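You operate a simulated robot arm through the tools that you are given. There is no shell and no other tool. Be economical: measure what you need, move in short steps, check, and stop when the job is done.

Carry out the task below with a simulated robot arm. There is one attempt and no reset: what you move stays moved.

JOB
Open the upper drawer, put the green stopper from the inside of the upper drawer on the log sheet, then shut the drawer. Push the bottom drawer of the desk shut. Put the purple basket on the teal table away on the wooden table. Take the pellet from the wooden table and leave it on top of the steel nut. Take the sieve with the smallest size on its label from the wooden table and leave it on the cream table. Switch the green fan switch on. Push the green cabinet drawer shut. Pull the lower drawer open. Any order will do. Set down upright: purple basket.

It is judged by the outcome, as a careful person would: the job done as asked, and still so three seconds after it is handed in. It fails if anything else is knocked over, pushed out of place, dropped, spilled or broken. A push-on lid holds only when it is set on centred and level and pressed home; a screw cap is set on level and turned clockwise until tight. Flat cloth is picked up by pressing the open fingertips on it (5 to 10 N) and closing them slowly along it; thin cloth reads only 2 to 8 mm in the jaws.

ROBOT AND FRAMES
A 6-joint arm with a two-finger gripper on a trunk, on a base that drives. Base frame: it is fixed to the floor where the robot stands at the start and does not move with it; the origin is under the middle of the robot, x ahead of it, y to its left, z up. Lengths are in cm, angles in degrees, forces in N, time in s.
With the tool pointing down near the work surface it reaches from about 10 to 42 cm from the robot's upright axis, wherever it stands. Its first joint turns from -115.0 to 115.0 degrees. Places, roughly: bottom drawer of the desk [30, 450, 20]; cream table [-710, -40, 80]; green cabinet drawer [-910, -360, 30]; green fan switch [-460, -380, 90]; green stopper (4x4x4 cm) [60, 0, 50]; log sheet [-50, -400, 75]; lower drawer [50, 0, 40]; pellet (3x3x2 cm) [-470, -120, 80]; purple basket [-475, 125, 75]; sieve [-475, -175, 75]; steel nut (5x6x4 cm) [-470, -150, 80]; upper drawer [50, 0, 60]; wooden table [-510, -110, 80]. Payload 2.1 kg.
The tool frame sits at the grasp point between the pads (the TCP): z along the fingers, y along the line on which they close. The tips reach 2 cm beyond it. The gripper opens to 10 cm. The gripper's body begins 6.3 cm behind the TCP.
Orientation is that of the tool frame in the base frame, as a unit quaternion [w, x, y, z]. With the fingers straight down and closing along the base's y, the tool's x points along the base's -x, its y along +y and its z along -z.

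CONTROLS
- The arm moves only by the tool nudge_tool. Its argument "commands" is text: rows parted by semicolons, each of 7 numbers parted by spaces: the shift along the tool's x, y, z in m, then the turn, a rotation vector about the tool's x, y, z in degrees, then the opening, from 0 (shut) to 1 (fully open). In form: x y z wx wy wz claw; .... A call has 1 to 10 rows; each row shifts and turns the commanded pose from where the row before left it, along the tool's axes as they then stand. Each row takes 0.2 s and may step no farther than 5 cm and 8.6 degrees from the row before; otherwise, or with a gripper value out of range, the whole call is refused. Where a pose cannot be reached the arm comes as near as it can. A force on the tool above 40 N (or 10 N above the force at the start of the call, whichever is more), or a blocked arm, ends the call early, and 0.2 s more pass. The fingers move at their own pace (about 15.3 cm/s each) and stop on an object; they squeeze with about 43 N. The grip force told is the motor's: it shows also when the fingers shut on nothing. Time passes only in rows, and 0.2 s behind the last, so rows that do not move let the fingers close. The reply holds the time, the measured pose of the TCP, the force on the tool along the base axes, the opening and the grip force, in the units named above and with some noise, with the torque about the TCP (base axes, N m) and any sound that the robot's microphone picked up.
- Cameras (640 x 400 px; columns grow to the right, rows downward): "scene" is now at [-0.7, 12.13, 141.68]; the picture's right is [-0.35, -0.94, 0.00], its down [-0.87, 0.32, -0.36] and it looks along [0.34, -0.13, -0.93] (base axes); focal length 284 px, centre (320, 200). "wrist" rides on the gripper at [7, -1.9, -9.9] in the tool frame; the picture's right is [0.26, 0.97, 0.00], its down [-0.75, 0.20, -0.63] and it looks along [-0.61, 0.16, 0.78] (tool axes); focal length 230 px, centre (320, 200). There is no depth. A picture from a camera that has moved, and an enlarged one, comes with that camera's place and axes in the base frame and with its lens.
- grab_frame(camera): a new picture of that camera. The clock stands still meanwhile.
- slide_trunk(by): slides the trunk up (or, below 0, down) by that many cm; the arm and the scene camera ride with it, the base frame stays. It gives what a move gives, with no picture.
- roll_base(legs): drives the robot by 1 to 6 legs, each [ahead, turn to the left] in cm and degrees, along the robot's own axes; the way and the turn of a leg run together, so that a leg with both is an arc; at most 150 cm and 180 degrees a leg. The arm and the cameras ride along, it lands a little off, and it stops where it bumps. It gives what a move gives.
- pan_tilt(pan, tilt): turns the head with the scene camera to pan (to the left, within 155 degrees either way) and tilt (down, from -29 to 69), counted from straight ahead of the robot. It gives what a move gives.
- zoom(camera, box): a new picture of the part [left, top, right, bottom] of that camera's present view, enlarged. The clock stands still meanwhile.
- close_job(): hands the job in; it is judged then, once.

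Go step by step. Nothing tells you exact positions but the pictures and the camera data: compare them with the known pose of the tool, close in by small moves and look again before you grip or let go. The budget is 207 turns and 200 pictures, counting those below and the enlarged ones. Unless the task says otherwise, let go and move clear before handing in.

The tools are called after "Request:" by a JSON object that holds its "method" and its "body". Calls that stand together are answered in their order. nudge_tool: Moves the arm, as the interface text tells. Its arguments: {"type":"object","properties":{"commands":{"type":"string"}},"required":["commands"]} The other tools are called the same way: slide_trunk (by) slides the trunk up or down; roll_base (legs) drives the base; pan_tilt (pan, tilt) turns the head that bears the scene camera; grab_frame (camera) takes a picture; zoom (camera, box) takes an enlarged picture of a part of a camera's view; close_job () hands the job in.

At the start:

```text
time_s: 0.0
eef_pos: [29.44, 3.9, 85.67]
tool_rot: [-0.001, -0.001, 1.0, 0.0]
contact_force: [-0.3, -0.1, -0.1]
moment: [-0.01, -0.04, 0.03]
grip_width: 9.99
grasp_force: 0.0
trunk travel left (down, up): [-65.0, 34.0]
robot x, y, heading: [-0.01, -0.12, 0.0]
head pan, tilt: [-20.3, 68.8]
```

scene: 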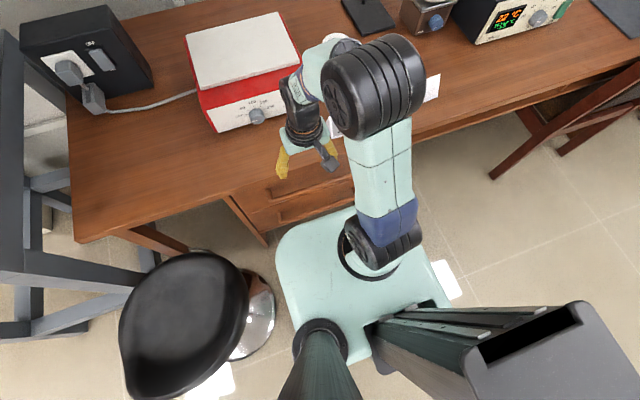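
wrist: 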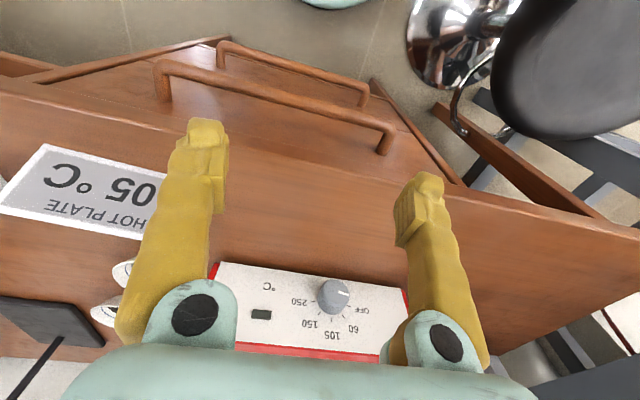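

I see the desk ahead with two drawer handles below its edge. First I look closer at the handles.

Request:
{"method": "zoom", "body": {"camera": "scene", "box": [200, 120, 400, 245]}}

Request:
{"method": "zoom", "body": {"camera": "wrist", "box": [120, 0, 480, 225]}}

```text
3.20 times, centred on (300, 182) of scene
camera zoom: at [-0.7, 12.13, 141.68], right [-0.35, -0.94, 0.0], down [-0.87, 0.32, -0.36], along [0.34, -0.13, -0.93], focal length 910 px, centre (384, 256)
```

zoom: 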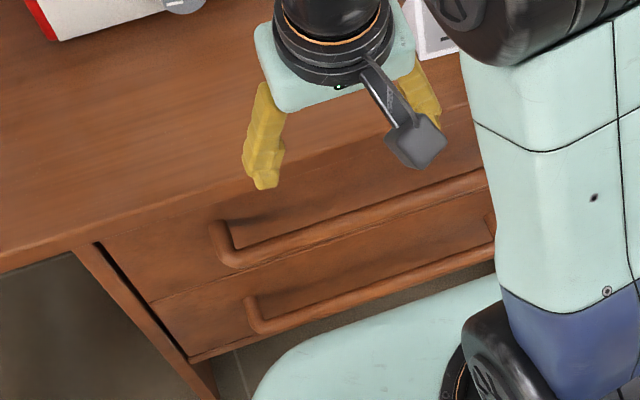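

```text
1.78 times, centred on (300, 112) of wrist
camera zoom: at [22.41, 2.12, 95.46], right [-0.26, 0.97, 0.0], down [0.75, 0.2, 0.63], along [0.61, 0.16, -0.78], focal length 409 px, centre (356, 356)
```

zoom: 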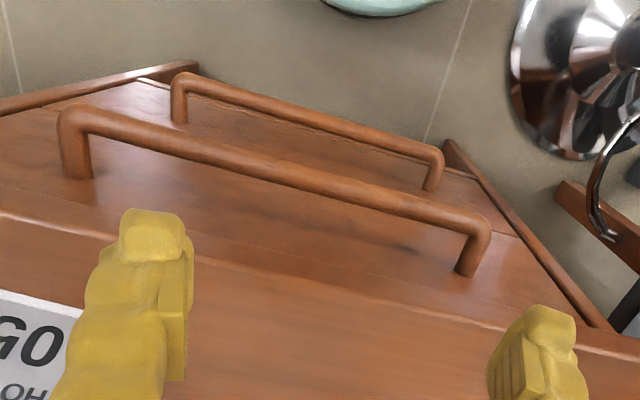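

The handles run along y, centred at about y=0: upper at x≈32.4, z≈63 and lower at x≈32.4, z≈41. I'll turn the tool horizontal facing the desk, then check how the robot's body looks from above.

Request:
{"method": "nudge_tool", "body": {"commands": "0.04 0 0 0 -8.5 0 1; 0.03 0 0 0 -8.5 0 1; 0 0 0 0 -8.5 0 1; 0 0 0 0 -8.5 0 1; 0 0 0 0 -8.5 0 1; 0 0 0 0 -8.5 0 1; 0 0 0 0 -8.5 0 1; 0 0 0 0 -8.5 0 1; 0 0 0 0 -8.5 0 1; 0 0 0 0 -8.5 0 1"}}

Request:
{"method": "pan_tilt", "body": {"pan": 0, "tilt": 60}}

Request:
{"method": "grab_frame", "body": {"camera": "scene"}}

```text
time_s: 2.2
eef_pos: [37.78, 14.85, 98.71]
tool_rot: [0.676, 0.0, 0.737, -0.002]
contact_force: [-0.3, -0.4, -0.2]
moment: [0.03, -0.05, 0.01]
grip_width: 9.98
grasp_force: 0.0
out of reach, approached as far as the arm can: row 1, 2, 3, 4, 5, 6, 7, 8, 9, 10
trunk travel left (down, up): [-65.0, 34.0]
robot x, y, heading: [0.06, -0.26, -0.1]
head pan, tilt: [-20.3, 68.8]
```

```text
time_s: 3.0
eef_pos: [37.81, 14.91, 98.64]
tool_rot: [0.674, 0.0, 0.738, -0.002]
contact_force: [0.3, 0.4, -0.2]
moment: [-0.03, 0.01, 0.01]
grip_width: 9.99
grasp_force: 0.1
trunk travel left (down, up): [-65.0, 34.0]
robot x, y, heading: [0.21, -0.21, -0.1]
head pan, tilt: [0.0, 60.0]
```

```text
195 pictures are left
camera scene: at [0.71, 14.06, 142.62], right [0.0, -1.0, 0.0], down [-0.87, 0.0, -0.5], along [0.5, 0.0, -0.87], focal length 284 px, centre (320, 200)
```

scene: 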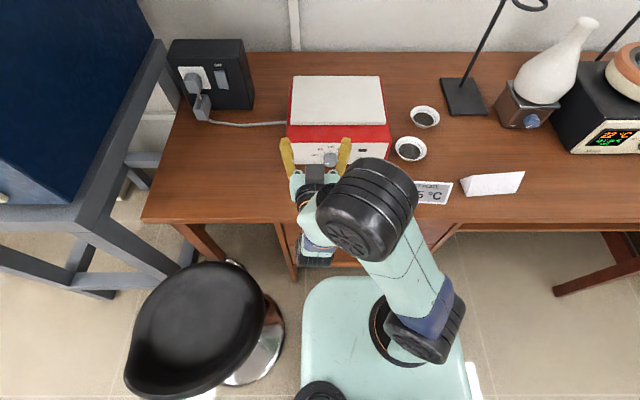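

The horizontal tool pose needs more distance, so I back the base off, roll the tool by 90° so that it closes vertically, and lower the trunk.

Request:
{"method": "roll_base", "body": {"legs": [[-18, 0]]}}

Request:
{"method": "nudge_tool", "body": {"commands": "0 0 0 0 0 8.5 1; 0 0 0 0 0 8.5 1; 0 0 0 0 0 8.5 1; 0 0 0 0 0 8.5 1; 0 0 0 0 0 8.5 1; 0 0 0 0 0 8.5 1; 0 0 0 0 0 8.5 1; 0 0 0 0 0 8.5 1; 0 0 0 0 0 8.5 1; 0 0 0 0 0 8.5 1"}}

Request:
{"method": "grab_frame", "body": {"camera": "scene"}}

```text
time_s: 4.5
eef_pos: [20.06, 14.7, 98.73]
tool_rot: [0.675, 0.0, 0.738, -0.002]
contact_force: [0.0, 0.3, 0.2]
moment: [-0.02, -0.01, -0.02]
grip_width: 10.0
grasp_force: 0.0
trunk travel left (down, up): [-65.0, 34.0]
robot x, y, heading: [-17.74, 0.01, -0.0]
head pan, tilt: [0.0, 60.0]
```

```text
time_s: 6.7
eef_pos: [15.8, 12.4, 110.75]
tool_rot: [0.628, 0.268, 0.689, 0.241]
contact_force: [-0.9, -0.1, 0.3]
moment: [-0.01, 0.03, -0.01]
grip_width: 10.01
grasp_force: 0.1
out of reach, approached as far as the arm can: row 1, 2, 3, 4, 5, 6, 7, 8, 9, 10
trunk travel left (down, up): [-65.0, 34.0]
robot x, y, heading: [-17.89, 0.15, 0.1]
head pan, tilt: [0.0, 60.0]
```

```text
194 pictures are left
camera scene: at [-17.1, 14.09, 142.62], right [0.0, -1.0, 0.0], down [-0.87, 0.0, -0.5], along [0.5, 0.0, -0.87], focal length 284 px, centre (320, 200)
```

scene: 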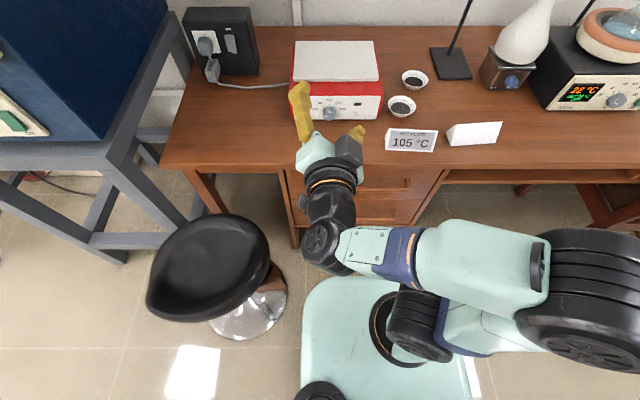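

The commanded pose seems still too close in; I push it forward along the tool axis.

Request:
{"method": "nudge_tool", "body": {"commands": "0 0 0.05 0 0 0 1; 0 0 0.05 0 0 0 1; 0 0 0.05 0 0 0 1; 0 0 0 0 0 0 1; 0 0 0 0 0 0 1; 0 0 0 0 0 0 1"}}

```text
time_s: 8.1
eef_pos: [29.79, 13.64, 113.35]
tool_rot: [0.628, 0.267, 0.691, 0.24]
contact_force: [-0.4, 0.5, -0.4]
moment: [-0.03, 0.0, 0.01]
grip_width: 10.01
grasp_force: 0.0
out of reach, approached as far as the arm can: row 1, 2, 3
trunk travel left (down, up): [-65.0, 34.0]
robot x, y, heading: [-17.63, -0.18, -0.3]
head pan, tilt: [0.0, 60.0]
```

Now the pose is reachable; I finish the roll.

Request:
{"method": "nudge_tool", "body": {"commands": "0 0 0 0 0 8 1; 0 0 0 0 0 8 1; 0 0 0 0 0 8 1; 0 0 0 0 0 8 1; 0 0 0 0 0 8 1; 0 0 0 0 0 8 1"}}

```text
time_s: 9.5
eef_pos: [31.35, 15.98, 123.36]
tool_rot: [0.474, 0.526, 0.522, 0.475]
contact_force: [-0.2, 0.6, -0.7]
moment: [0.01, 0.01, -0.03]
grip_width: 9.99
grasp_force: 0.1
out of reach, approached as far as the arm can: row 1, 2, 3, 4, 5, 6
trunk travel left (down, up): [-65.0, 34.0]
robot x, y, heading: [-17.95, -0.56, -0.0]
head pan, tilt: [0.0, 60.0]
```

Orientation is right now (tool forward, closing vertically). I test whether it can come down and to the centre.

Request:
{"method": "nudge_tool", "body": {"commands": "-0.04 -0.03 0 0 0 0 1; -0.04 -0.03 0 0 0 0 1; -0.04 -0.04 0 0 0 0 1; -0.04 -0.03 0 0 0 0 1; 0 -0.04 0 0 0 0 1; 0 -0.04 0 0 0 0 1"}}

Request:
{"method": "grab_frame", "body": {"camera": "scene"}}

```text
refused: row 3 steps farther than a row can; nothing moved
```

```text
193 pictures are left
camera scene: at [-17.08, 14.1, 142.62], right [0.0, -1.0, 0.0], down [-0.87, 0.0, -0.5], along [0.5, 0.0, -0.87], focal length 284 px, centre (320, 200)
```

scene: 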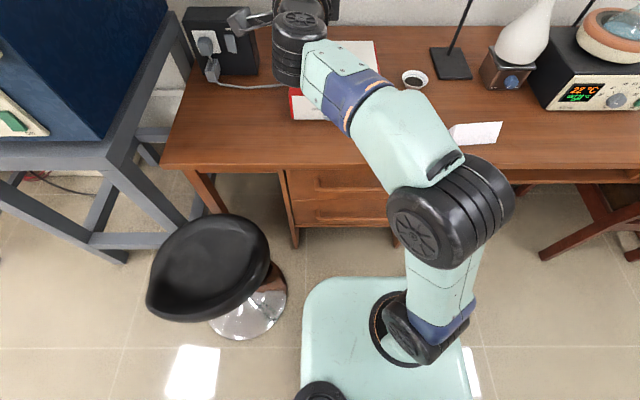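

The plate carries the arm at z≈75 and rides with the trunk. I test moving the tool down and toward the centre.

Request:
{"method": "nudge_tool", "body": {"commands": "-0.03 -0.035 0 0 0 0 1; -0.03 -0.035 0 0 0 0 1; -0.03 -0.035 0 0 0 0 1; -0.03 -0.035 0 0 0 0 1; -0.03 -0.035 0 0 0 0 1; 0 -0.04 0 0 0 0 1; 0 -0.04 0 0 0 0 1; 0 -0.04 0 0 0 0 1; 0 -0.04 0 0 0 0 1"}}

```text
time_s: 11.5
eef_pos: [30.77, 0.31, 102.87]
tool_rot: [0.477, 0.525, 0.521, 0.475]
contact_force: [-0.5, 0.0, 0.2]
moment: [0.0, -0.01, 0.0]
grip_width: 9.99
grasp_force: 0.0
out of reach, approached as far as the arm can: row 1, 2, 3, 4, 5, 6
trunk travel left (down, up): [-65.0, 34.0]
robot x, y, heading: [-17.9, 0.01, -0.2]
head pan, tilt: [0.0, 60.0]
```

Now reachable and centred. I level the tool, back off 9 cm, and lower the trunk 40 cm to handle height.

Request:
{"method": "nudge_tool", "body": {"commands": "0 0 0 -5.7 0 0 1; 0 0 0 0 0 0 1"}}

Request:
{"method": "roll_base", "body": {"legs": [[-9, 0]]}}

Request:
{"method": "slide_trunk", "body": {"by": -40}}

Request:
{"method": "grab_frame", "body": {"camera": "wrist"}}

Request:
{"method": "grab_frame", "body": {"camera": "scene"}}

```text
time_s: 12.1
eef_pos: [30.58, 0.27, 102.93]
tool_rot: [0.502, 0.5, 0.496, 0.502]
contact_force: [-0.2, 1.1, -0.4]
moment: [0.0, 0.0, 0.04]
grip_width: 10.02
grasp_force: 0.0
trunk travel left (down, up): [-65.0, 34.0]
robot x, y, heading: [-17.89, -0.33, 0.1]
head pan, tilt: [0.0, 60.0]
```

```text
time_s: 13.2
eef_pos: [21.5, 0.26, 103.12]
tool_rot: [0.502, 0.5, 0.497, 0.501]
contact_force: [-0.6, -0.4, -0.2]
moment: [0.04, 0.02, 0.03]
grip_width: 10.01
grasp_force: 0.1
trunk travel left (down, up): [-65.0, 34.0]
robot x, y, heading: [-26.94, -0.1, -0.1]
head pan, tilt: [0.0, 60.0]
```

```text
time_s: 17.1
eef_pos: [21.52, 0.33, 63.09]
tool_rot: [0.502, 0.501, 0.496, 0.501]
contact_force: [-0.3, -0.5, 0.4]
moment: [-0.03, 0.0, 0.03]
grip_width: 10.0
grasp_force: 0.1
trunk travel left (down, up): [-25.0, 74.0]
robot x, y, heading: [-26.86, -0.02, -0.3]
head pan, tilt: [0.0, 60.0]
```

```text
192 pictures are left
camera wrist: at [11.76, 7.34, 61.1], right [0.0, 0.25, 0.97], down [-0.63, -0.75, 0.19], along [0.77, -0.61, 0.16], focal length 230 px, centre (320, 200)
```

wrist: 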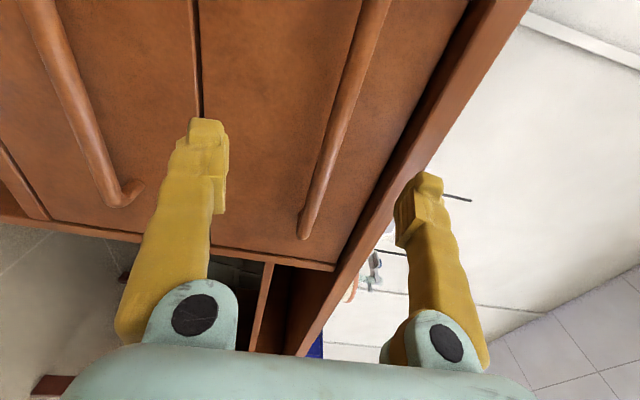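

```text
191 pictures are left
camera scene: at [-26.21, 14.1, 102.63], right [0.0, -1.0, 0.0], down [-0.87, 0.0, -0.5], along [0.5, 0.0, -0.87], focal length 284 px, centre (320, 200)
```

scene: 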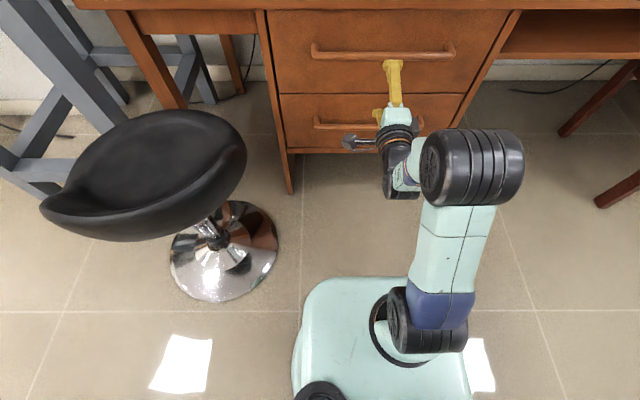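

The upper bar is at about z=65, x=32.4. I move up 1.9 cm, partly close, and advance over the bar.

Request:
{"method": "nudge_tool", "body": {"commands": "0 0.019 0 0 0 0 0.6; 0 0 0.03 0 0 0 0.6; 0 0 0.03 0 0 0 0.6; 0 0 0.03 0 0 0 0.6; 0 0 0.014 0 0 0 0.6; 0 0 0 0 0 0 0.6"}}

Request:
{"method": "grab_frame", "body": {"camera": "wrist"}}

```text
time_s: 18.5
eef_pos: [31.7, 0.36, 64.9]
tool_rot: [0.502, 0.501, 0.496, 0.501]
contact_force: [-0.8, 0.0, 0.0]
moment: [0.04, 0.01, -0.02]
grip_width: 5.99
grasp_force: 0.1
trunk travel left (down, up): [-25.0, 74.0]
robot x, y, heading: [-26.88, 0.27, -0.1]
head pan, tilt: [0.0, 60.0]
```

```text
190 pictures are left
camera wrist: at [22.03, 7.28, 63.01], right [0.0, 0.25, 0.97], down [-0.63, -0.75, 0.19], along [0.77, -0.61, 0.16], focal length 230 px, centre (320, 200)
```

wrist: 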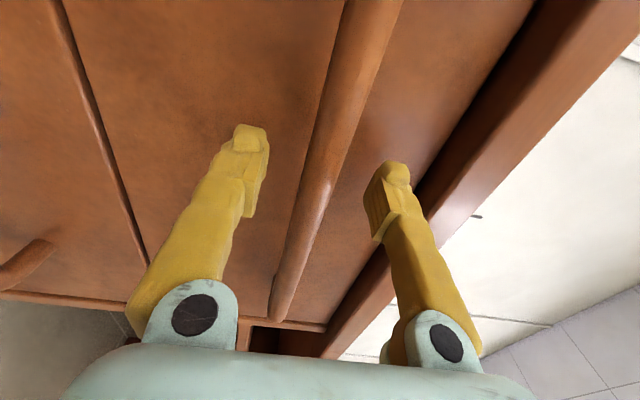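

The bar lies between the fingers; I close.

Request:
{"method": "nudge_tool", "body": {"commands": "0 0 0.003 0 0 0 0; 0 0 0 0 0 0 0; 0 0 0 0 0 0 0; 0 0 0 0 0 0 0"}}

```text
time_s: 19.5
eef_pos: [32.24, 0.34, 64.67]
tool_rot: [0.499, 0.502, 0.498, 0.5]
contact_force: [-16.5, 1.2, -21.8]
moment: [-0.08, -0.04, 0.05]
grip_width: 0.66
grasp_force: 34.5
trunk travel left (down, up): [-25.0, 74.0]
robot x, y, heading: [-26.95, 0.03, -0.1]
head pan, tilt: [0.0, 60.0]
```

Request:
{"method": "grab_frame", "body": {"camera": "wrist"}}

```text
189 pictures are left
camera wrist: at [22.34, 7.26, 62.82], right [0.0, 0.26, 0.97], down [-0.63, -0.75, 0.2], along [0.78, -0.61, 0.16], focal length 230 px, centre (320, 200)
```

wrist: 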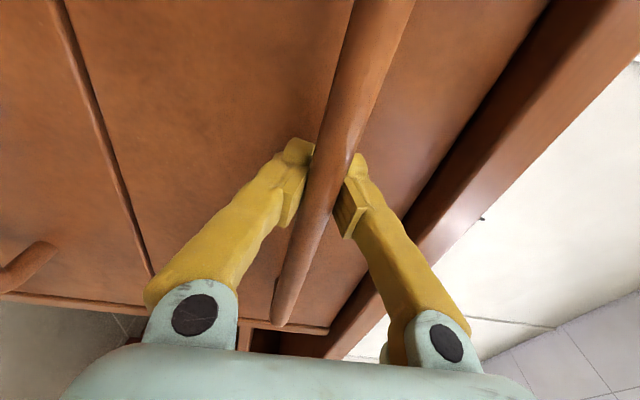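

The bar sits deeper than the pads; I open a little, advance 1.3 cm and re-grip.

Request:
{"method": "nudge_tool", "body": {"commands": "0 0 0 0 0 0 0.4; 0 0.005 0.0 0 0 0 0.4; 0 0 0.007 0 0 0 0.4; 0 0 0.006 0 0 0 0.4; 0 0 0 0 0 0 0; 0 0 0 0 0 0 0; 0 0 0 0 0 0 0"}}

Request:
{"method": "grab_frame", "body": {"camera": "wrist"}}

```text
time_s: 21.1
eef_pos: [33.83, 0.29, 64.77]
tool_rot: [0.498, 0.504, 0.499, 0.498]
contact_force: [-1.5, -0.4, -27.9]
moment: [-0.05, -0.59, -0.02]
grip_width: 0.0
grasp_force: 30.1
trunk travel left (down, up): [-25.0, 74.0]
robot x, y, heading: [-27.09, -0.22, -0.3]
head pan, tilt: [0.0, 60.0]
```

```text
188 pictures are left
camera wrist: at [23.96, 7.22, 63.01], right [0.01, 0.25, 0.97], down [-0.63, -0.75, 0.2], along [0.78, -0.61, 0.15], focal length 230 px, centre (320, 200)
```

wrist: 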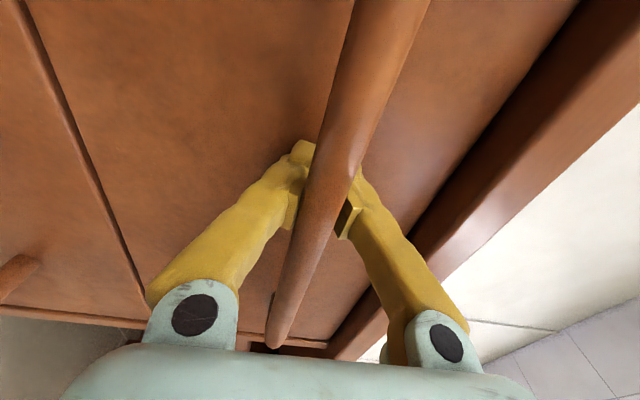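

Pads are shut at width 0, apparently with the bar caged behind them. I test it with a short pull.

Request:
{"method": "nudge_tool", "body": {"commands": "0 0 -0.01 0 0 0 0; 0 0 -0.01 0 0 0 0; 0 0 -0.01 0 0 0 0"}}

Request:
{"method": "grab_frame", "body": {"camera": "wrist"}}

Request:
{"method": "grab_frame", "body": {"camera": "scene"}}

```text
time_s: 21.9
eef_pos: [30.9, 0.16, 64.84]
tool_rot: [0.497, 0.504, 0.5, 0.499]
contact_force: [0.0, -5.7, -31.8]
moment: [-0.03, -0.68, -0.1]
grip_width: 0.01
grasp_force: 29.7
trunk travel left (down, up): [-25.0, 74.0]
robot x, y, heading: [-26.7, 0.24, -0.0]
head pan, tilt: [0.0, 60.0]
```

```text
187 pictures are left
camera wrist: at [21.07, 7.23, 63.04], right [0.01, 0.25, 0.97], down [-0.63, -0.75, 0.2], along [0.78, -0.61, 0.15], focal length 230 px, centre (320, 200)
```

wrist: 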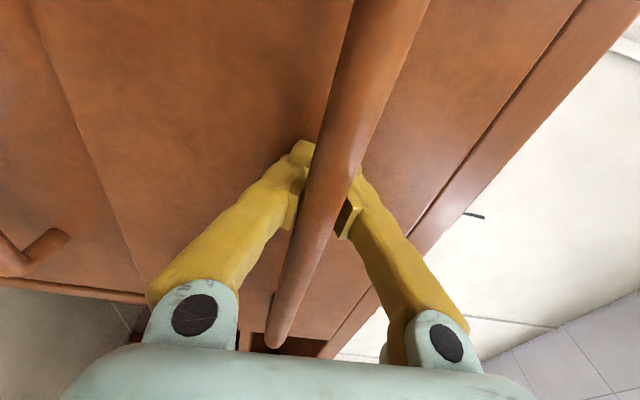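

```text
186 pictures are left
camera scene: at [-25.64, 14.01, 102.62], right [0.0, -1.0, 0.0], down [-0.87, 0.0, -0.49], along [0.49, 0.0, -0.87], focal length 284 px, centre (320, 200)
```

scene: 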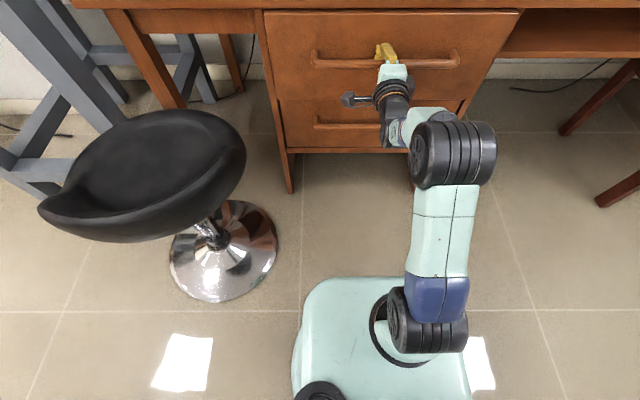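

The drawer follows. I pull it further by driving the base back.

Request:
{"method": "roll_base", "body": {"legs": [[-22, 0]]}}

Request:
{"method": "grab_frame", "body": {"camera": "scene"}}

```text
time_s: 23.2
eef_pos: [17.09, 0.2, 64.7]
tool_rot: [0.494, 0.508, 0.504, 0.494]
contact_force: [-0.3, 0.0, -34.8]
moment: [0.01, -0.69, -0.05]
grip_width: 0.0
grasp_force: 29.3
trunk travel left (down, up): [-25.0, 74.0]
robot x, y, heading: [-39.18, 0.01, -0.2]
head pan, tilt: [0.0, 60.0]
stopped in leg 1: the force on the tool passed its limit at 45 N (the readings are from after the stop); the commanded pose is now the measured one
```

```text
185 pictures are left
camera scene: at [-38.41, 14.1, 102.58], right [0.0, -1.0, 0.0], down [-0.87, 0.0, -0.5], along [0.5, 0.0, -0.87], focal length 284 px, centre (320, 200)
```

scene: 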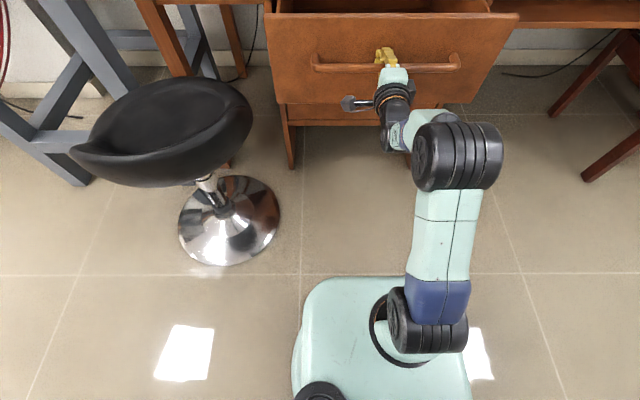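

Opened about 17 cm; the stop may just be the vertical preload. I relieve it by lowering slightly and pull more.

Request:
{"method": "nudge_tool", "body": {"commands": "0 -0.005 0 0 0 0 0; 0 0 0 0 0 0 0"}}

Request:
{"method": "roll_base", "body": {"legs": [[-8, 0]]}}

Request:
{"method": "pan_tilt", "body": {"pan": 0, "tilt": 40}}

Request:
{"method": "grab_frame", "body": {"camera": "scene"}}

```text
time_s: 23.8
eef_pos: [17.52, 0.17, 64.72]
tool_rot: [0.499, 0.504, 0.499, 0.498]
contact_force: [0.4, -0.1, -18.7]
moment: [-0.04, -0.37, 0.0]
grip_width: 0.02
grasp_force: 29.7
trunk travel left (down, up): [-25.0, 74.0]
robot x, y, heading: [-39.36, 0.09, -0.1]
head pan, tilt: [0.0, 60.0]
```

```text
time_s: 24.8
eef_pos: [9.54, 0.37, 64.75]
tool_rot: [0.498, 0.504, 0.499, 0.498]
contact_force: [-1.1, -0.6, -18.7]
moment: [-0.03, -0.38, -0.02]
grip_width: 0.02
grasp_force: 30.0
trunk travel left (down, up): [-25.0, 74.0]
robot x, y, heading: [-47.62, 0.37, 0.1]
head pan, tilt: [0.0, 60.0]
```

```text
time_s: 25.7
eef_pos: [9.46, 0.27, 64.84]
tool_rot: [0.498, 0.504, 0.499, 0.499]
contact_force: [-1.5, -0.2, -12.2]
moment: [-0.01, -0.22, -0.02]
grip_width: 0.0
grasp_force: 29.9
trunk travel left (down, up): [-25.0, 74.0]
robot x, y, heading: [-47.54, 0.25, -0.4]
head pan, tilt: [0.0, 40.0]
```

```text
184 pictures are left
camera scene: at [-44.56, 14.13, 105.28], right [0.0, -1.0, 0.0], down [-0.64, 0.0, -0.76], along [0.76, 0.0, -0.64], focal length 284 px, centre (320, 200)
```

scene: 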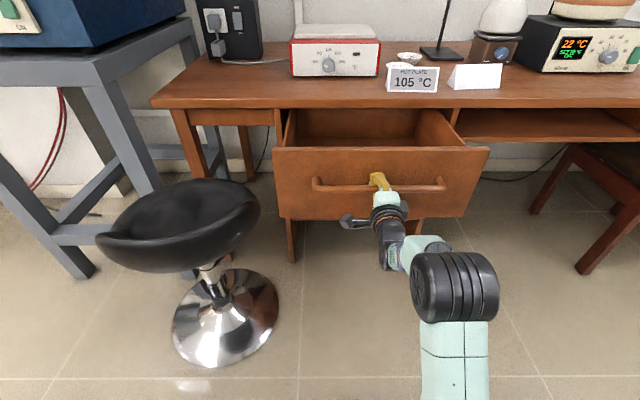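

Open about 24 cm now. A little more pull, then release and look inside.

Request:
{"method": "roll_base", "body": {"legs": [[-6, 0]]}}

Request:
{"method": "nudge_tool", "body": {"commands": "0 0 0 0 0 0 0.6; 0 0 0 0 0 0 0.6; 0 0 -0.04 0 0 0 0.6; 0 0 -0.04 0 0 0 0.6"}}

Request:
{"method": "slide_trunk", "body": {"by": 35}}

Request:
{"method": "grab_frame", "body": {"camera": "scene"}}

```text
time_s: 26.6
eef_pos: [3.56, 0.23, 64.75]
tool_rot: [0.499, 0.504, 0.5, 0.497]
contact_force: [-1.3, -2.3, -15.2]
moment: [-0.02, -0.26, 0.0]
grip_width: 0.0
grasp_force: 29.6
trunk travel left (down, up): [-25.0, 74.0]
robot x, y, heading: [-53.47, 0.13, -0.1]
head pan, tilt: [0.0, 40.0]
```

```text
time_s: 27.6
eef_pos: [-4.7, 0.26, 65.09]
tool_rot: [0.5, 0.504, 0.499, 0.498]
contact_force: [-0.1, 0.5, 0.2]
moment: [-0.02, 0.01, 0.04]
grip_width: 6.01
grasp_force: 0.0
trunk travel left (down, up): [-25.0, 74.0]
robot x, y, heading: [-53.31, 0.31, -0.1]
head pan, tilt: [0.0, 40.0]
```

```text
time_s: 31.1
eef_pos: [-4.74, 0.21, 100.1]
tool_rot: [0.499, 0.503, 0.499, 0.499]
contact_force: [0.6, 1.4, 0.8]
moment: [0.04, -0.02, -0.01]
grip_width: 6.01
grasp_force: 0.1
trunk travel left (down, up): [-60.0, 39.0]
robot x, y, heading: [-53.41, -0.08, -0.2]
head pan, tilt: [0.0, 40.0]
```

```text
183 pictures are left
camera scene: at [-50.72, 14.17, 140.29], right [0.0, -1.0, 0.0], down [-0.64, 0.0, -0.77], along [0.77, 0.0, -0.64], focal length 284 px, centre (320, 200)
```

scene: 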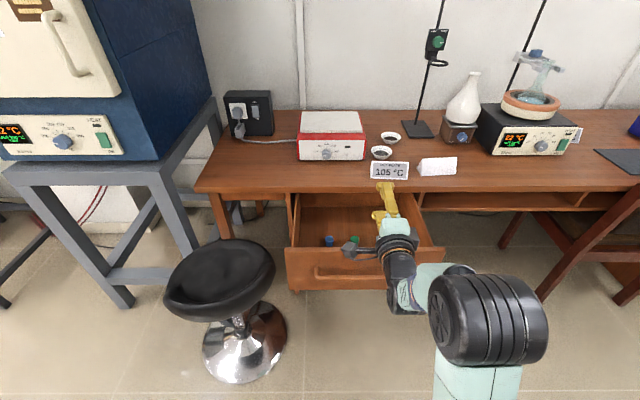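

Two small things in the drawer: blue and green. I zoom in.

Request:
{"method": "zoom", "body": {"camera": "scene", "box": [270, 180, 450, 292]}}

```text
3.56 times, centred on (360, 236) of scene
camera zoom: at [-50.72, 14.17, 140.29], right [0.0, -1.0, 0.0], down [-0.64, 0.0, -0.77], along [0.77, 0.0, -0.64], focal length 1012 px, centre (178, 72)
```

zoom: 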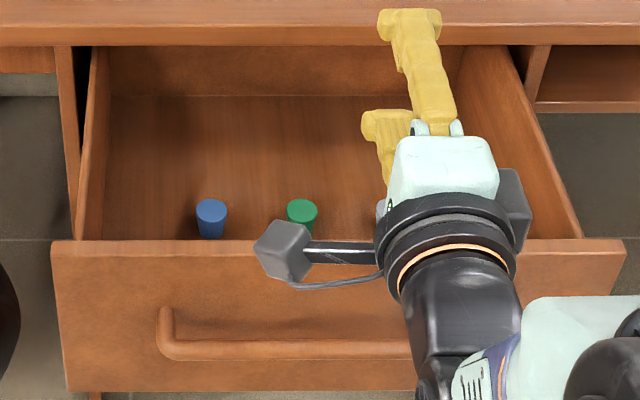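

The green stopper stands at about (24, 0.7), the blue one 10 cm to its left. I turn the tool back to point down, clear of the desk.

Request:
{"method": "nudge_tool", "body": {"commands": "0 0 0 0 0 -8.5 1; 0 0 0 0 0 -8.5 1; 0 0 0 0 0 -8.5 1; 0 0 0 0 0 -8.5 1; 0 0 0 0 0 -8.5 1; 0 0 0 0 0 -8.5 1; 0 0 0 0 0 -8.5 1; 0 0 0 0 0 -8.5 1; 0 0 0 0 0 -8.5 1; 0 0 0 0 0 -8.5 1"}}

Request:
{"method": "nudge_tool", "body": {"commands": "0 0 -0.02 0 8 -5 1; 0 0 -0.01 0 8.5 0 1; 0 0 -0.01 0 8.5 0 1; 0 0 -0.01 0 8.5 0 1; 0 0 0 0 8.5 0 1; 0 0 0 0 8.5 0 1; 0 0 0 0 8.5 0 1; 0 0 0 0 8.5 0 1; 0 0 0 0 8.5 0 1; 0 0 0 0 8.5 0 1"}}

```text
time_s: 33.2
eef_pos: [-4.73, 0.21, 100.14]
tool_rot: [0.705, 0.033, 0.708, 0.029]
contact_force: [-0.5, 0.2, -0.3]
moment: [-0.02, -0.01, -0.03]
grip_width: 10.0
grasp_force: 0.1
trunk travel left (down, up): [-60.0, 39.0]
robot x, y, heading: [-53.31, 0.35, -0.2]
head pan, tilt: [0.0, 40.0]
```

```text
refused: row 1 steps farther than a row can; nothing moved
```

Request:
{"method": "nudge_tool", "body": {"commands": "0 0 -0.02 0 7 -4 1; 0 0 -0.01 0 8.5 0 1; 0 0 -0.01 0 8.5 0 1; 0 0 -0.01 0 8.5 0 1; 0 0 0 0 8.5 0 1; 0 0 0 0 8.5 0 1; 0 0 0 0 8.5 0 1; 0 0 0 0 8.5 0 1; 0 0 0 0 8.5 0 1; 0 0 0 0 8.5 0 1"}}

```text
time_s: 35.5
eef_pos: [-9.77, 0.48, 97.93]
tool_rot: [0.051, 0.002, 0.999, 0.011]
contact_force: [0.0, -0.5, 0.3]
moment: [0.02, -0.02, -0.01]
grip_width: 10.01
grasp_force: 0.1
out of reach, approached as far as the arm can: row 10
trunk travel left (down, up): [-60.0, 39.0]
robot x, y, heading: [-53.73, 0.1, 0.1]
head pan, tilt: [0.0, 40.0]
```

Tool is pointing down. I finish levelling it, drive forward 35 cm, and look into the drawer with the wrist camera.

Request:
{"method": "nudge_tool", "body": {"commands": "0.02 0 0 0 5.8 -1 1; 0 0 0 0 0 0 1"}}

Request:
{"method": "roll_base", "body": {"legs": [[35, 0]]}}

Request:
{"method": "grab_frame", "body": {"camera": "wrist"}}

Request:
{"method": "grab_frame", "body": {"camera": "scene"}}

```text
time_s: 36.0
eef_pos: [-11.74, 0.15, 97.83]
tool_rot: [0.003, -0.008, 1.0, 0.01]
contact_force: [0.1, 0.0, -0.3]
moment: [0.0, 0.03, 0.03]
grip_width: 9.98
grasp_force: 0.0
trunk travel left (down, up): [-60.0, 39.0]
robot x, y, heading: [-52.83, -0.4, -0.2]
head pan, tilt: [0.0, 40.0]
```

```text
time_s: 38.3
eef_pos: [23.16, 0.2, 97.89]
tool_rot: [0.003, -0.007, 1.0, 0.01]
contact_force: [0.0, 0.8, -0.3]
moment: [0.01, 0.01, -0.02]
grip_width: 10.02
grasp_force: 0.0
trunk travel left (down, up): [-60.0, 39.0]
robot x, y, heading: [-18.13, 0.25, -0.1]
head pan, tilt: [0.0, 40.0]
```

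```text
181 pictures are left
camera wrist: at [16.19, -1.92, 107.63], right [-0.27, 0.96, 0.02], down [0.74, 0.2, 0.64], along [0.61, 0.19, -0.77], focal length 230 px, centre (320, 200)
```

wrist: 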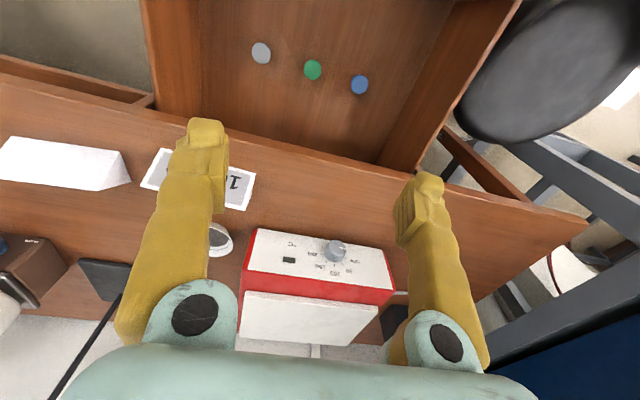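

```text
180 pictures are left
camera scene: at [-15.83, 14.05, 140.3], right [0.0, -1.0, 0.0], down [-0.64, 0.0, -0.77], along [0.77, 0.0, -0.64], focal length 284 px, centre (320, 200)
```

scene: 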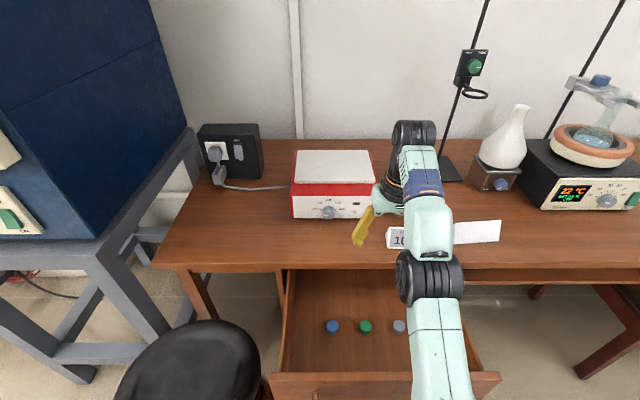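

Green stopper triangulates to (25.3, 0.3, ~56), with grey and blue about 9.5 cm to either side. I lower the trunk, drive 3 cm closer and look again.

Request:
{"method": "slide_trunk", "body": {"by": -19}}

Request:
{"method": "roll_base", "body": {"legs": [[3, 0]]}}

Request:
{"method": "pan_tilt", "body": {"pan": -5, "tilt": 60}}

Request:
{"method": "grab_frame", "body": {"camera": "scene"}}

Request:
{"method": "grab_frame", "body": {"camera": "wrist"}}

```text
time_s: 40.4
eef_pos: [23.12, 0.2, 78.89]
tool_rot: [0.004, -0.008, 1.0, 0.01]
contact_force: [-0.3, 0.0, -0.1]
moment: [0.03, -0.01, 0.01]
grip_width: 10.01
grasp_force: 0.0
trunk travel left (down, up): [-41.0, 58.0]
robot x, y, heading: [-18.35, 0.11, -0.2]
head pan, tilt: [0.0, 40.0]
```

```text
time_s: 41.2
eef_pos: [26.18, 0.27, 78.77]
tool_rot: [0.003, -0.009, 1.0, 0.009]
contact_force: [1.3, 0.6, 0.2]
moment: [0.01, 0.03, 0.03]
grip_width: 9.99
grasp_force: 0.2
trunk travel left (down, up): [-41.0, 58.0]
robot x, y, heading: [-15.15, -0.07, 0.0]
head pan, tilt: [0.0, 40.0]
```

```text
time_s: 42.1
eef_pos: [26.09, 0.22, 78.9]
tool_rot: [0.003, -0.009, 1.0, 0.009]
contact_force: [1.0, 0.9, 0.1]
moment: [-0.02, 0.0, 0.0]
grip_width: 10.0
grasp_force: 0.1
trunk travel left (down, up): [-41.0, 58.0]
robot x, y, heading: [-15.13, -0.21, -0.5]
head pan, tilt: [-5.0, 60.0]
```

```text
179 pictures are left
camera scene: at [-14.7, 13.46, 118.63], right [-0.09, -1.0, 0.0], down [-0.86, 0.08, -0.5], along [0.5, -0.04, -0.87], focal length 284 px, centre (320, 200)
```

scene: 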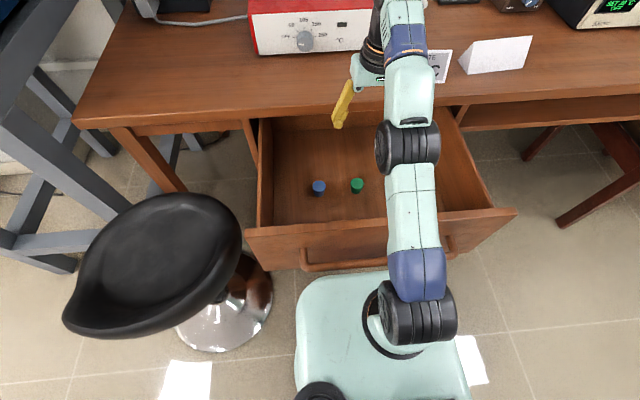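

```text
178 pictures are left
camera wrist: at [19.2, -1.93, 88.65], right [-0.27, 0.96, 0.02], down [0.74, 0.2, 0.64], along [0.61, 0.19, -0.77], focal length 230 px, centre (320, 200)
```

wrist: 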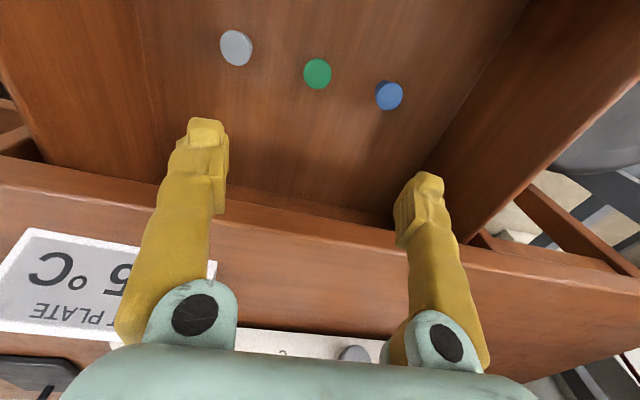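

Aligned within a centimetre of the stopper; I shift back 0.9 cm, lower halfway and check the arm's clearance over the drawer front.

Request:
{"method": "nudge_tool", "body": {"commands": "0.009 0 0 0 0 0 0.7; 0 0 0.04 0 0 0 0.7; 0 0 0.04 0 0 0 0.7; 0 0 0.04 0 0 0 0.7; 0 0 0 0 0 0 0.7"}}

Request:
{"method": "grab_frame", "body": {"camera": "scene"}}

Request:
{"method": "grab_frame", "body": {"camera": "wrist"}}

```text
time_s: 43.3
eef_pos: [25.38, 0.55, 67.02]
tool_rot: [0.004, -0.008, 1.0, 0.01]
contact_force: [-0.5, -0.6, -0.9]
moment: [-0.01, -0.01, 0.01]
grip_width: 6.98
grasp_force: 0.0
out of reach, approached as far as the arm can: row 1
trunk travel left (down, up): [-41.0, 58.0]
robot x, y, heading: [-15.2, 0.26, -0.4]
head pan, tilt: [-5.0, 60.0]
```

```text
177 pictures are left
camera scene: at [-14.71, 13.46, 118.62], right [-0.09, -1.0, 0.0], down [-0.86, 0.08, -0.5], along [0.5, -0.05, -0.87], focal length 284 px, centre (320, 200)
```

scene: 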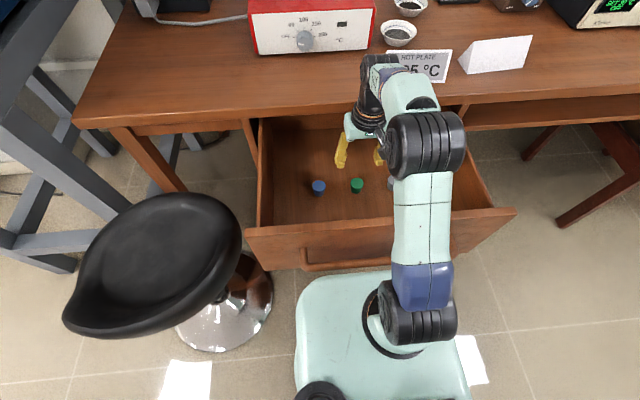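

```text
176 pictures are left
camera wrist: at [18.47, -1.62, 76.84], right [-0.27, 0.96, 0.02], down [0.74, 0.2, 0.64], along [0.61, 0.19, -0.77], focal length 230 px, centre (320, 200)
```

wrist: 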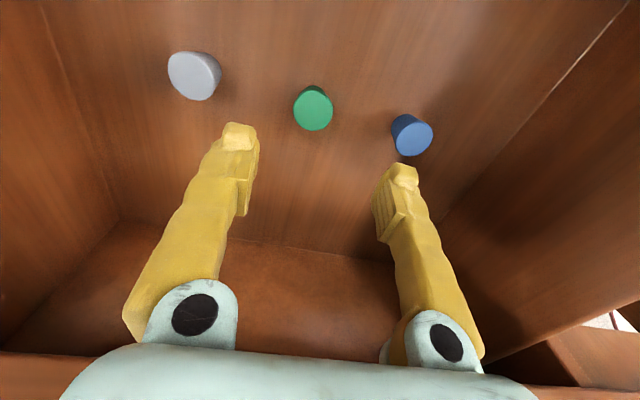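

Request:
{"method": "nudge_tool", "body": {"commands": "0.004 -0.004 0.03 0 0 0 0.7; 0 0 0.03 0 0 0 0.7; 0 0 0 0 0 0 0.7"}}

Request:
{"method": "grab_frame", "body": {"camera": "wrist"}}

```text
time_s: 44.1
eef_pos: [25.1, 0.26, 60.79]
tool_rot: [0.004, -0.009, 1.0, 0.01]
contact_force: [-0.3, 0.1, 0.1]
moment: [0.01, -0.03, 0.0]
grip_width: 6.99
grasp_force: 0.0
trunk travel left (down, up): [-41.0, 58.0]
robot x, y, heading: [-15.24, -0.0, -0.1]
head pan, tilt: [-5.0, 60.0]
```

```text
175 pictures are left
camera wrist: at [18.17, -1.97, 70.6], right [-0.27, 0.96, 0.02], down [0.74, 0.2, 0.64], along [0.61, 0.19, -0.77], focal length 230 px, centre (320, 200)
```

wrist: 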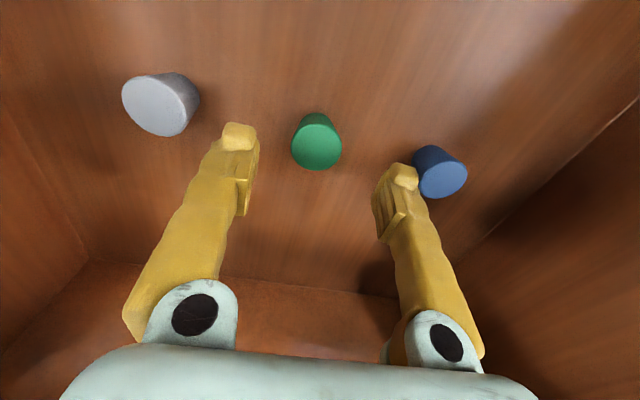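

Request:
{"method": "nudge_tool", "body": {"commands": "0.002 -0.003 0.03 0 0 0 0.7; 0 0 0.028 0 0 0 0.7; 0 0 0 0 0 0 0.7"}}

Request:
{"method": "grab_frame", "body": {"camera": "wrist"}}

```text
time_s: 44.9
eef_pos: [24.86, 0.12, 55.08]
tool_rot: [0.004, -0.008, 1.0, 0.01]
contact_force: [-0.2, -0.3, 3.1]
moment: [-0.15, 0.03, 0.02]
grip_width: 7.01
grasp_force: 0.6
trunk travel left (down, up): [-41.0, 58.0]
robot x, y, heading: [-15.51, 0.08, -0.1]
head pan, tilt: [-5.0, 60.0]
```

```text
174 pictures are left
camera wrist: at [17.94, -2.12, 64.9], right [-0.27, 0.96, 0.02], down [0.74, 0.2, 0.64], along [0.61, 0.19, -0.77], focal length 230 px, centre (320, 200)
```

wrist: 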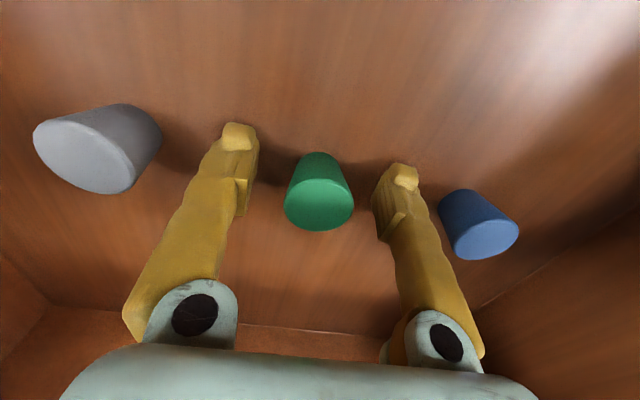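

Fingertips straddle the stopper and just touch the drawer floor. I raise 3 mm, grip, and lift.

Request:
{"method": "nudge_tool", "body": {"commands": "0 0 -0.003 0 0 0 0.7; 0 0 0 0 0 0 0; 0 0 0 0 0 0 0; 0 0 0 0 0 0 0"}}

Request:
{"method": "nudge_tool", "body": {"commands": "0 0 -0.04 0 0 0 0; 0 0 -0.04 0 0 0 0; 0 0 -0.05 0 0 0 0; 0 0 -0.05 0 0 0 0; 0 0 -0.05 0 0 0 0; 0 0 -0.03 0 0 0 0"}}

Request:
{"method": "grab_frame", "body": {"camera": "wrist"}}

```text
time_s: 45.9
eef_pos: [24.93, 0.15, 55.39]
tool_rot: [0.004, -0.008, 1.0, 0.01]
contact_force: [0.0, 1.1, -0.5]
moment: [-0.01, 0.0, -0.05]
grip_width: 2.58
grasp_force: 43.0
trunk travel left (down, up): [-41.0, 58.0]
robot x, y, heading: [-15.64, -0.03, -0.1]
head pan, tilt: [-5.0, 60.0]
```

```text
time_s: 47.3
eef_pos: [24.37, -0.66, 81.26]
tool_rot: [0.004, -0.008, 1.0, 0.01]
contact_force: [0.3, 1.1, -1.2]
moment: [-0.01, -0.05, -0.05]
grip_width: 2.62
grasp_force: 42.8
trunk travel left (down, up): [-41.0, 58.0]
robot x, y, heading: [-15.49, -0.23, -0.2]
head pan, tilt: [-5.0, 60.0]
```

```text
173 pictures are left
camera wrist: at [17.43, -2.66, 91.01], right [-0.27, 0.96, 0.02], down [0.74, 0.2, 0.64], along [0.61, 0.19, -0.77], focal length 230 px, centre (320, 200)
```

wrist: 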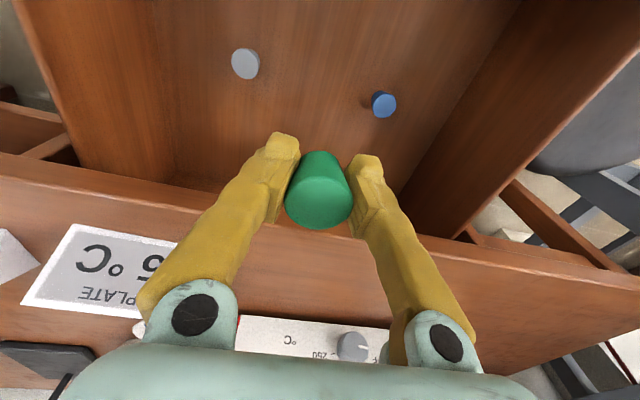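

The stopper is held. I'll shut the drawer now by pushing its handle bar with the bare upper part of the fingers: drive back, lower in front of the bar, then drive forward.

Request:
{"method": "roll_base", "body": {"legs": [[-32, 0]]}}

Request:
{"method": "nudge_tool", "body": {"commands": "0 0 0.05 0 0 0 0; 0 0 0.05 0 0 0 0; 0 0 0.05 0 0 0 0; 0 0 0.05 0 0 0 0; 0 0 0 0 0 0 0"}}

Request:
{"method": "grab_frame", "body": {"camera": "scene"}}

Request:
{"method": "grab_frame", "body": {"camera": "wrist"}}

```text
time_s: 49.4
eef_pos: [-7.99, -0.64, 81.31]
tool_rot: [0.005, -0.005, 1.0, 0.01]
contact_force: [0.2, 0.1, 0.3]
moment: [-0.02, -0.03, 0.02]
grip_width: 2.59
grasp_force: 43.2
trunk travel left (down, up): [-41.0, 58.0]
robot x, y, heading: [-47.87, 0.29, -0.5]
head pan, tilt: [-5.0, 60.0]
```

```text
time_s: 50.6
eef_pos: [-7.8, -0.49, 61.08]
tool_rot: [0.004, -0.006, 1.0, 0.01]
contact_force: [0.0, -0.6, -0.4]
moment: [0.02, 0.0, 0.0]
grip_width: 2.57
grasp_force: 43.1
trunk travel left (down, up): [-41.0, 58.0]
robot x, y, heading: [-47.59, 0.01, -0.3]
head pan, tilt: [-5.0, 60.0]
```

```text
172 pictures are left
camera scene: at [-46.99, 13.63, 118.62], right [-0.1, -1.0, 0.0], down [-0.86, 0.08, -0.5], along [0.5, -0.05, -0.87], focal length 284 px, centre (320, 200)
```

scene: 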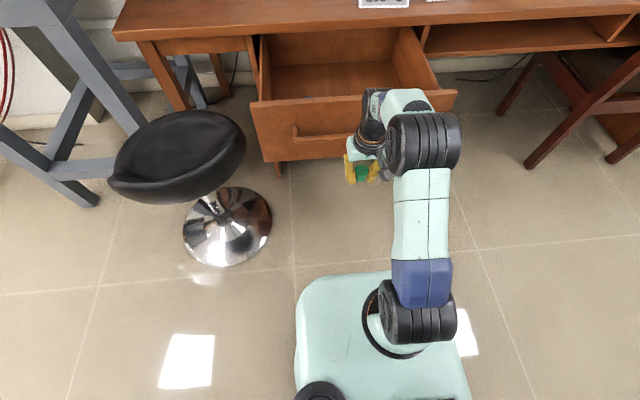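

```text
171 pictures are left
camera wrist: at [-14.73, -2.49, 71.03], right [-0.27, 0.96, 0.02], down [0.74, 0.2, 0.64], along [0.61, 0.18, -0.77], focal length 230 px, centre (320, 200)
```

wrist: 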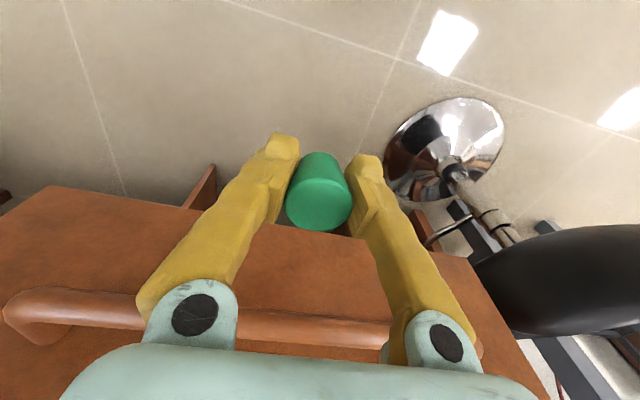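

The bar is ahead of the upper fingers. I drive forward, pushing the drawer.

Request:
{"method": "roll_base", "body": {"legs": [[30, 0]]}}

Request:
{"method": "grab_frame", "body": {"camera": "scene"}}

Request:
{"method": "grab_frame", "body": {"camera": "wrist"}}

```text
time_s: 52.6
eef_pos: [22.22, -0.62, 61.29]
tool_rot: [0.004, -0.005, 1.0, 0.009]
contact_force: [-0.4, 0.3, 0.5]
moment: [-0.01, 0.02, 0.0]
grip_width: 2.58
grasp_force: 43.1
trunk travel left (down, up): [-41.0, 58.0]
robot x, y, heading: [-17.65, 0.1, -0.5]
head pan, tilt: [-5.0, 60.0]
```

```text
170 pictures are left
camera scene: at [-16.97, 13.37, 118.62], right [-0.1, -1.0, 0.0], down [-0.86, 0.08, -0.5], along [0.5, -0.05, -0.87], focal length 284 px, centre (320, 200)
```

scene: 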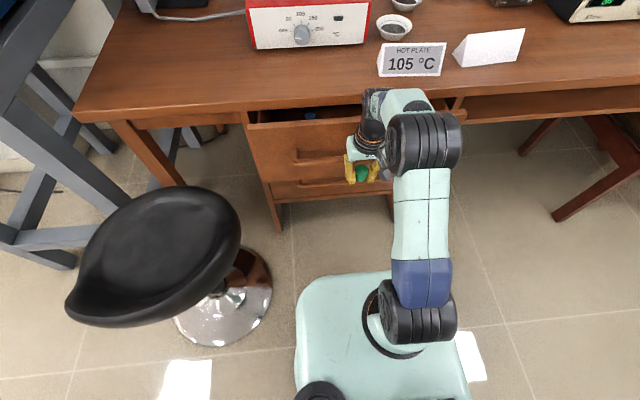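

```text
169 pictures are left
camera wrist: at [15.26, -2.79, 71.05], right [-0.27, 0.96, 0.02], down [0.74, 0.2, 0.64], along [0.61, 0.18, -0.77], focal length 230 px, centre (320, 200)
```

wrist: 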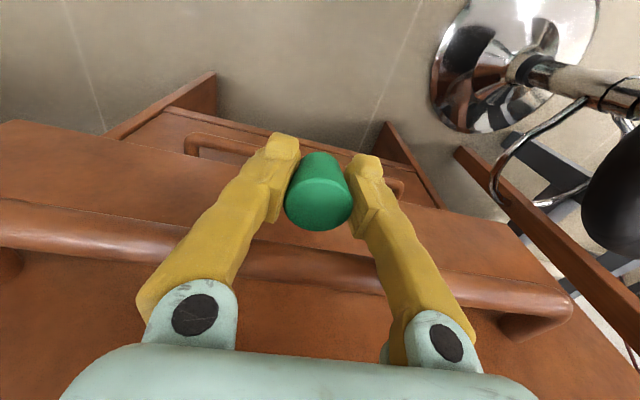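

Drawer nearly shut. I continue in a smaller step.

Request:
{"method": "roll_base", "body": {"legs": [[5, 0]]}}

Request:
{"method": "grab_frame", "body": {"camera": "scene"}}

Request:
{"method": "grab_frame", "body": {"camera": "wrist"}}

```text
time_s: 53.6
eef_pos: [27.23, -0.72, 61.28]
tool_rot: [0.004, -0.005, 1.0, 0.009]
contact_force: [-0.5, -0.5, -1.0]
moment: [0.01, -0.03, 0.01]
grip_width: 2.56
grasp_force: 42.8
trunk travel left (down, up): [-41.0, 58.0]
robot x, y, heading: [-12.87, -0.31, -0.2]
head pan, tilt: [-5.0, 60.0]
```

```text
168 pictures are left
camera scene: at [-11.94, 13.33, 118.62], right [-0.1, -1.0, 0.0], down [-0.86, 0.08, -0.5], along [0.5, -0.05, -0.87], focal length 284 px, centre (320, 200)
```

scene: 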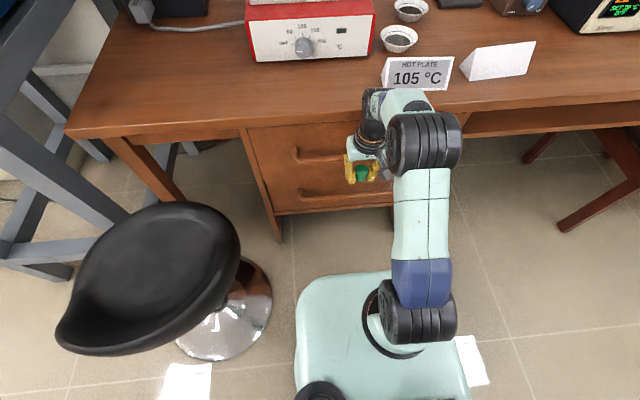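

```text
167 pictures are left
camera wrist: at [20.28, -2.81, 71.04], right [-0.27, 0.96, 0.02], down [0.74, 0.2, 0.64], along [0.61, 0.18, -0.77], focal length 230 px, centre (320, 200)
```

wrist: 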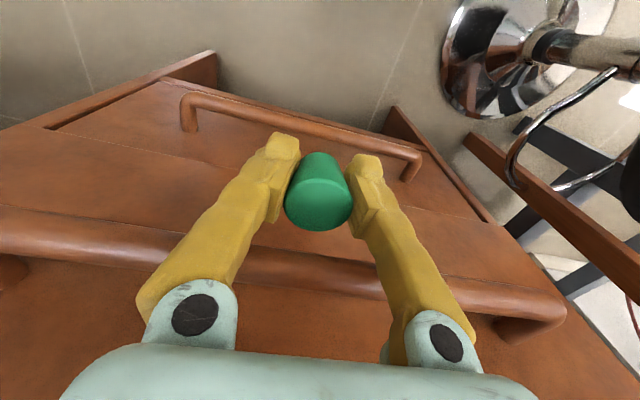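

Request:
{"method": "nudge_tool", "body": {"commands": "-0.01 0 0 0 0 0 0; -0.01 0 0 0 0 0 0; -0.005 0 0 0 0 0 0; -0.005 0 0 0 0 0 0; -0.005 0 0 0 0 0 0"}}

Request:
{"method": "grab_frame", "body": {"camera": "wrist"}}

Request:
{"method": "grab_frame", "body": {"camera": "scene"}}

```text
time_s: 54.4
eef_pos: [28.73, -0.49, 61.25]
tool_rot: [-0.002, -0.004, 1.0, 0.01]
contact_force: [-20.0, -0.7, 6.4]
moment: [-0.14, -2.71, -0.34]
grip_width: 2.57
grasp_force: 43.0
trunk travel left (down, up): [-41.0, 58.0]
robot x, y, heading: [-12.9, -0.17, -0.5]
head pan, tilt: [-5.0, 60.0]
stopped in row 4: the force on the tool passed its limit at 47 N (the readings are from after the stop); the commanded pose is now the measured one
```

```text
166 pictures are left
camera wrist: at [21.96, -2.71, 71.24], right [-0.27, 0.96, 0.02], down [0.75, 0.19, 0.63], along [0.6, 0.18, -0.78], focal length 230 px, centre (320, 200)
```

wrist: 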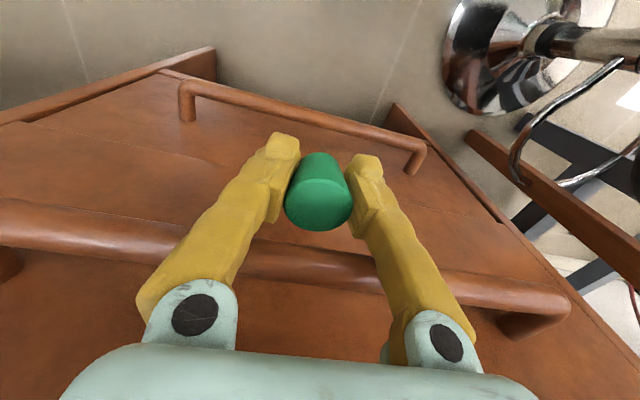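

```text
165 pictures are left
camera scene: at [-12.68, 13.34, 118.65], right [-0.1, -1.0, 0.0], down [-0.86, 0.08, -0.5], along [0.5, -0.05, -0.86], focal length 284 px, centre (320, 200)
```

scene: 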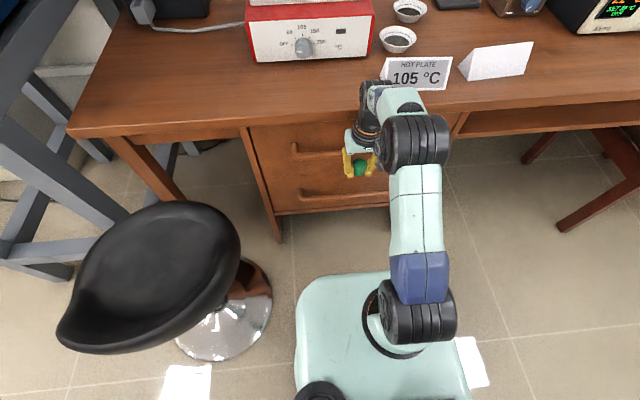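

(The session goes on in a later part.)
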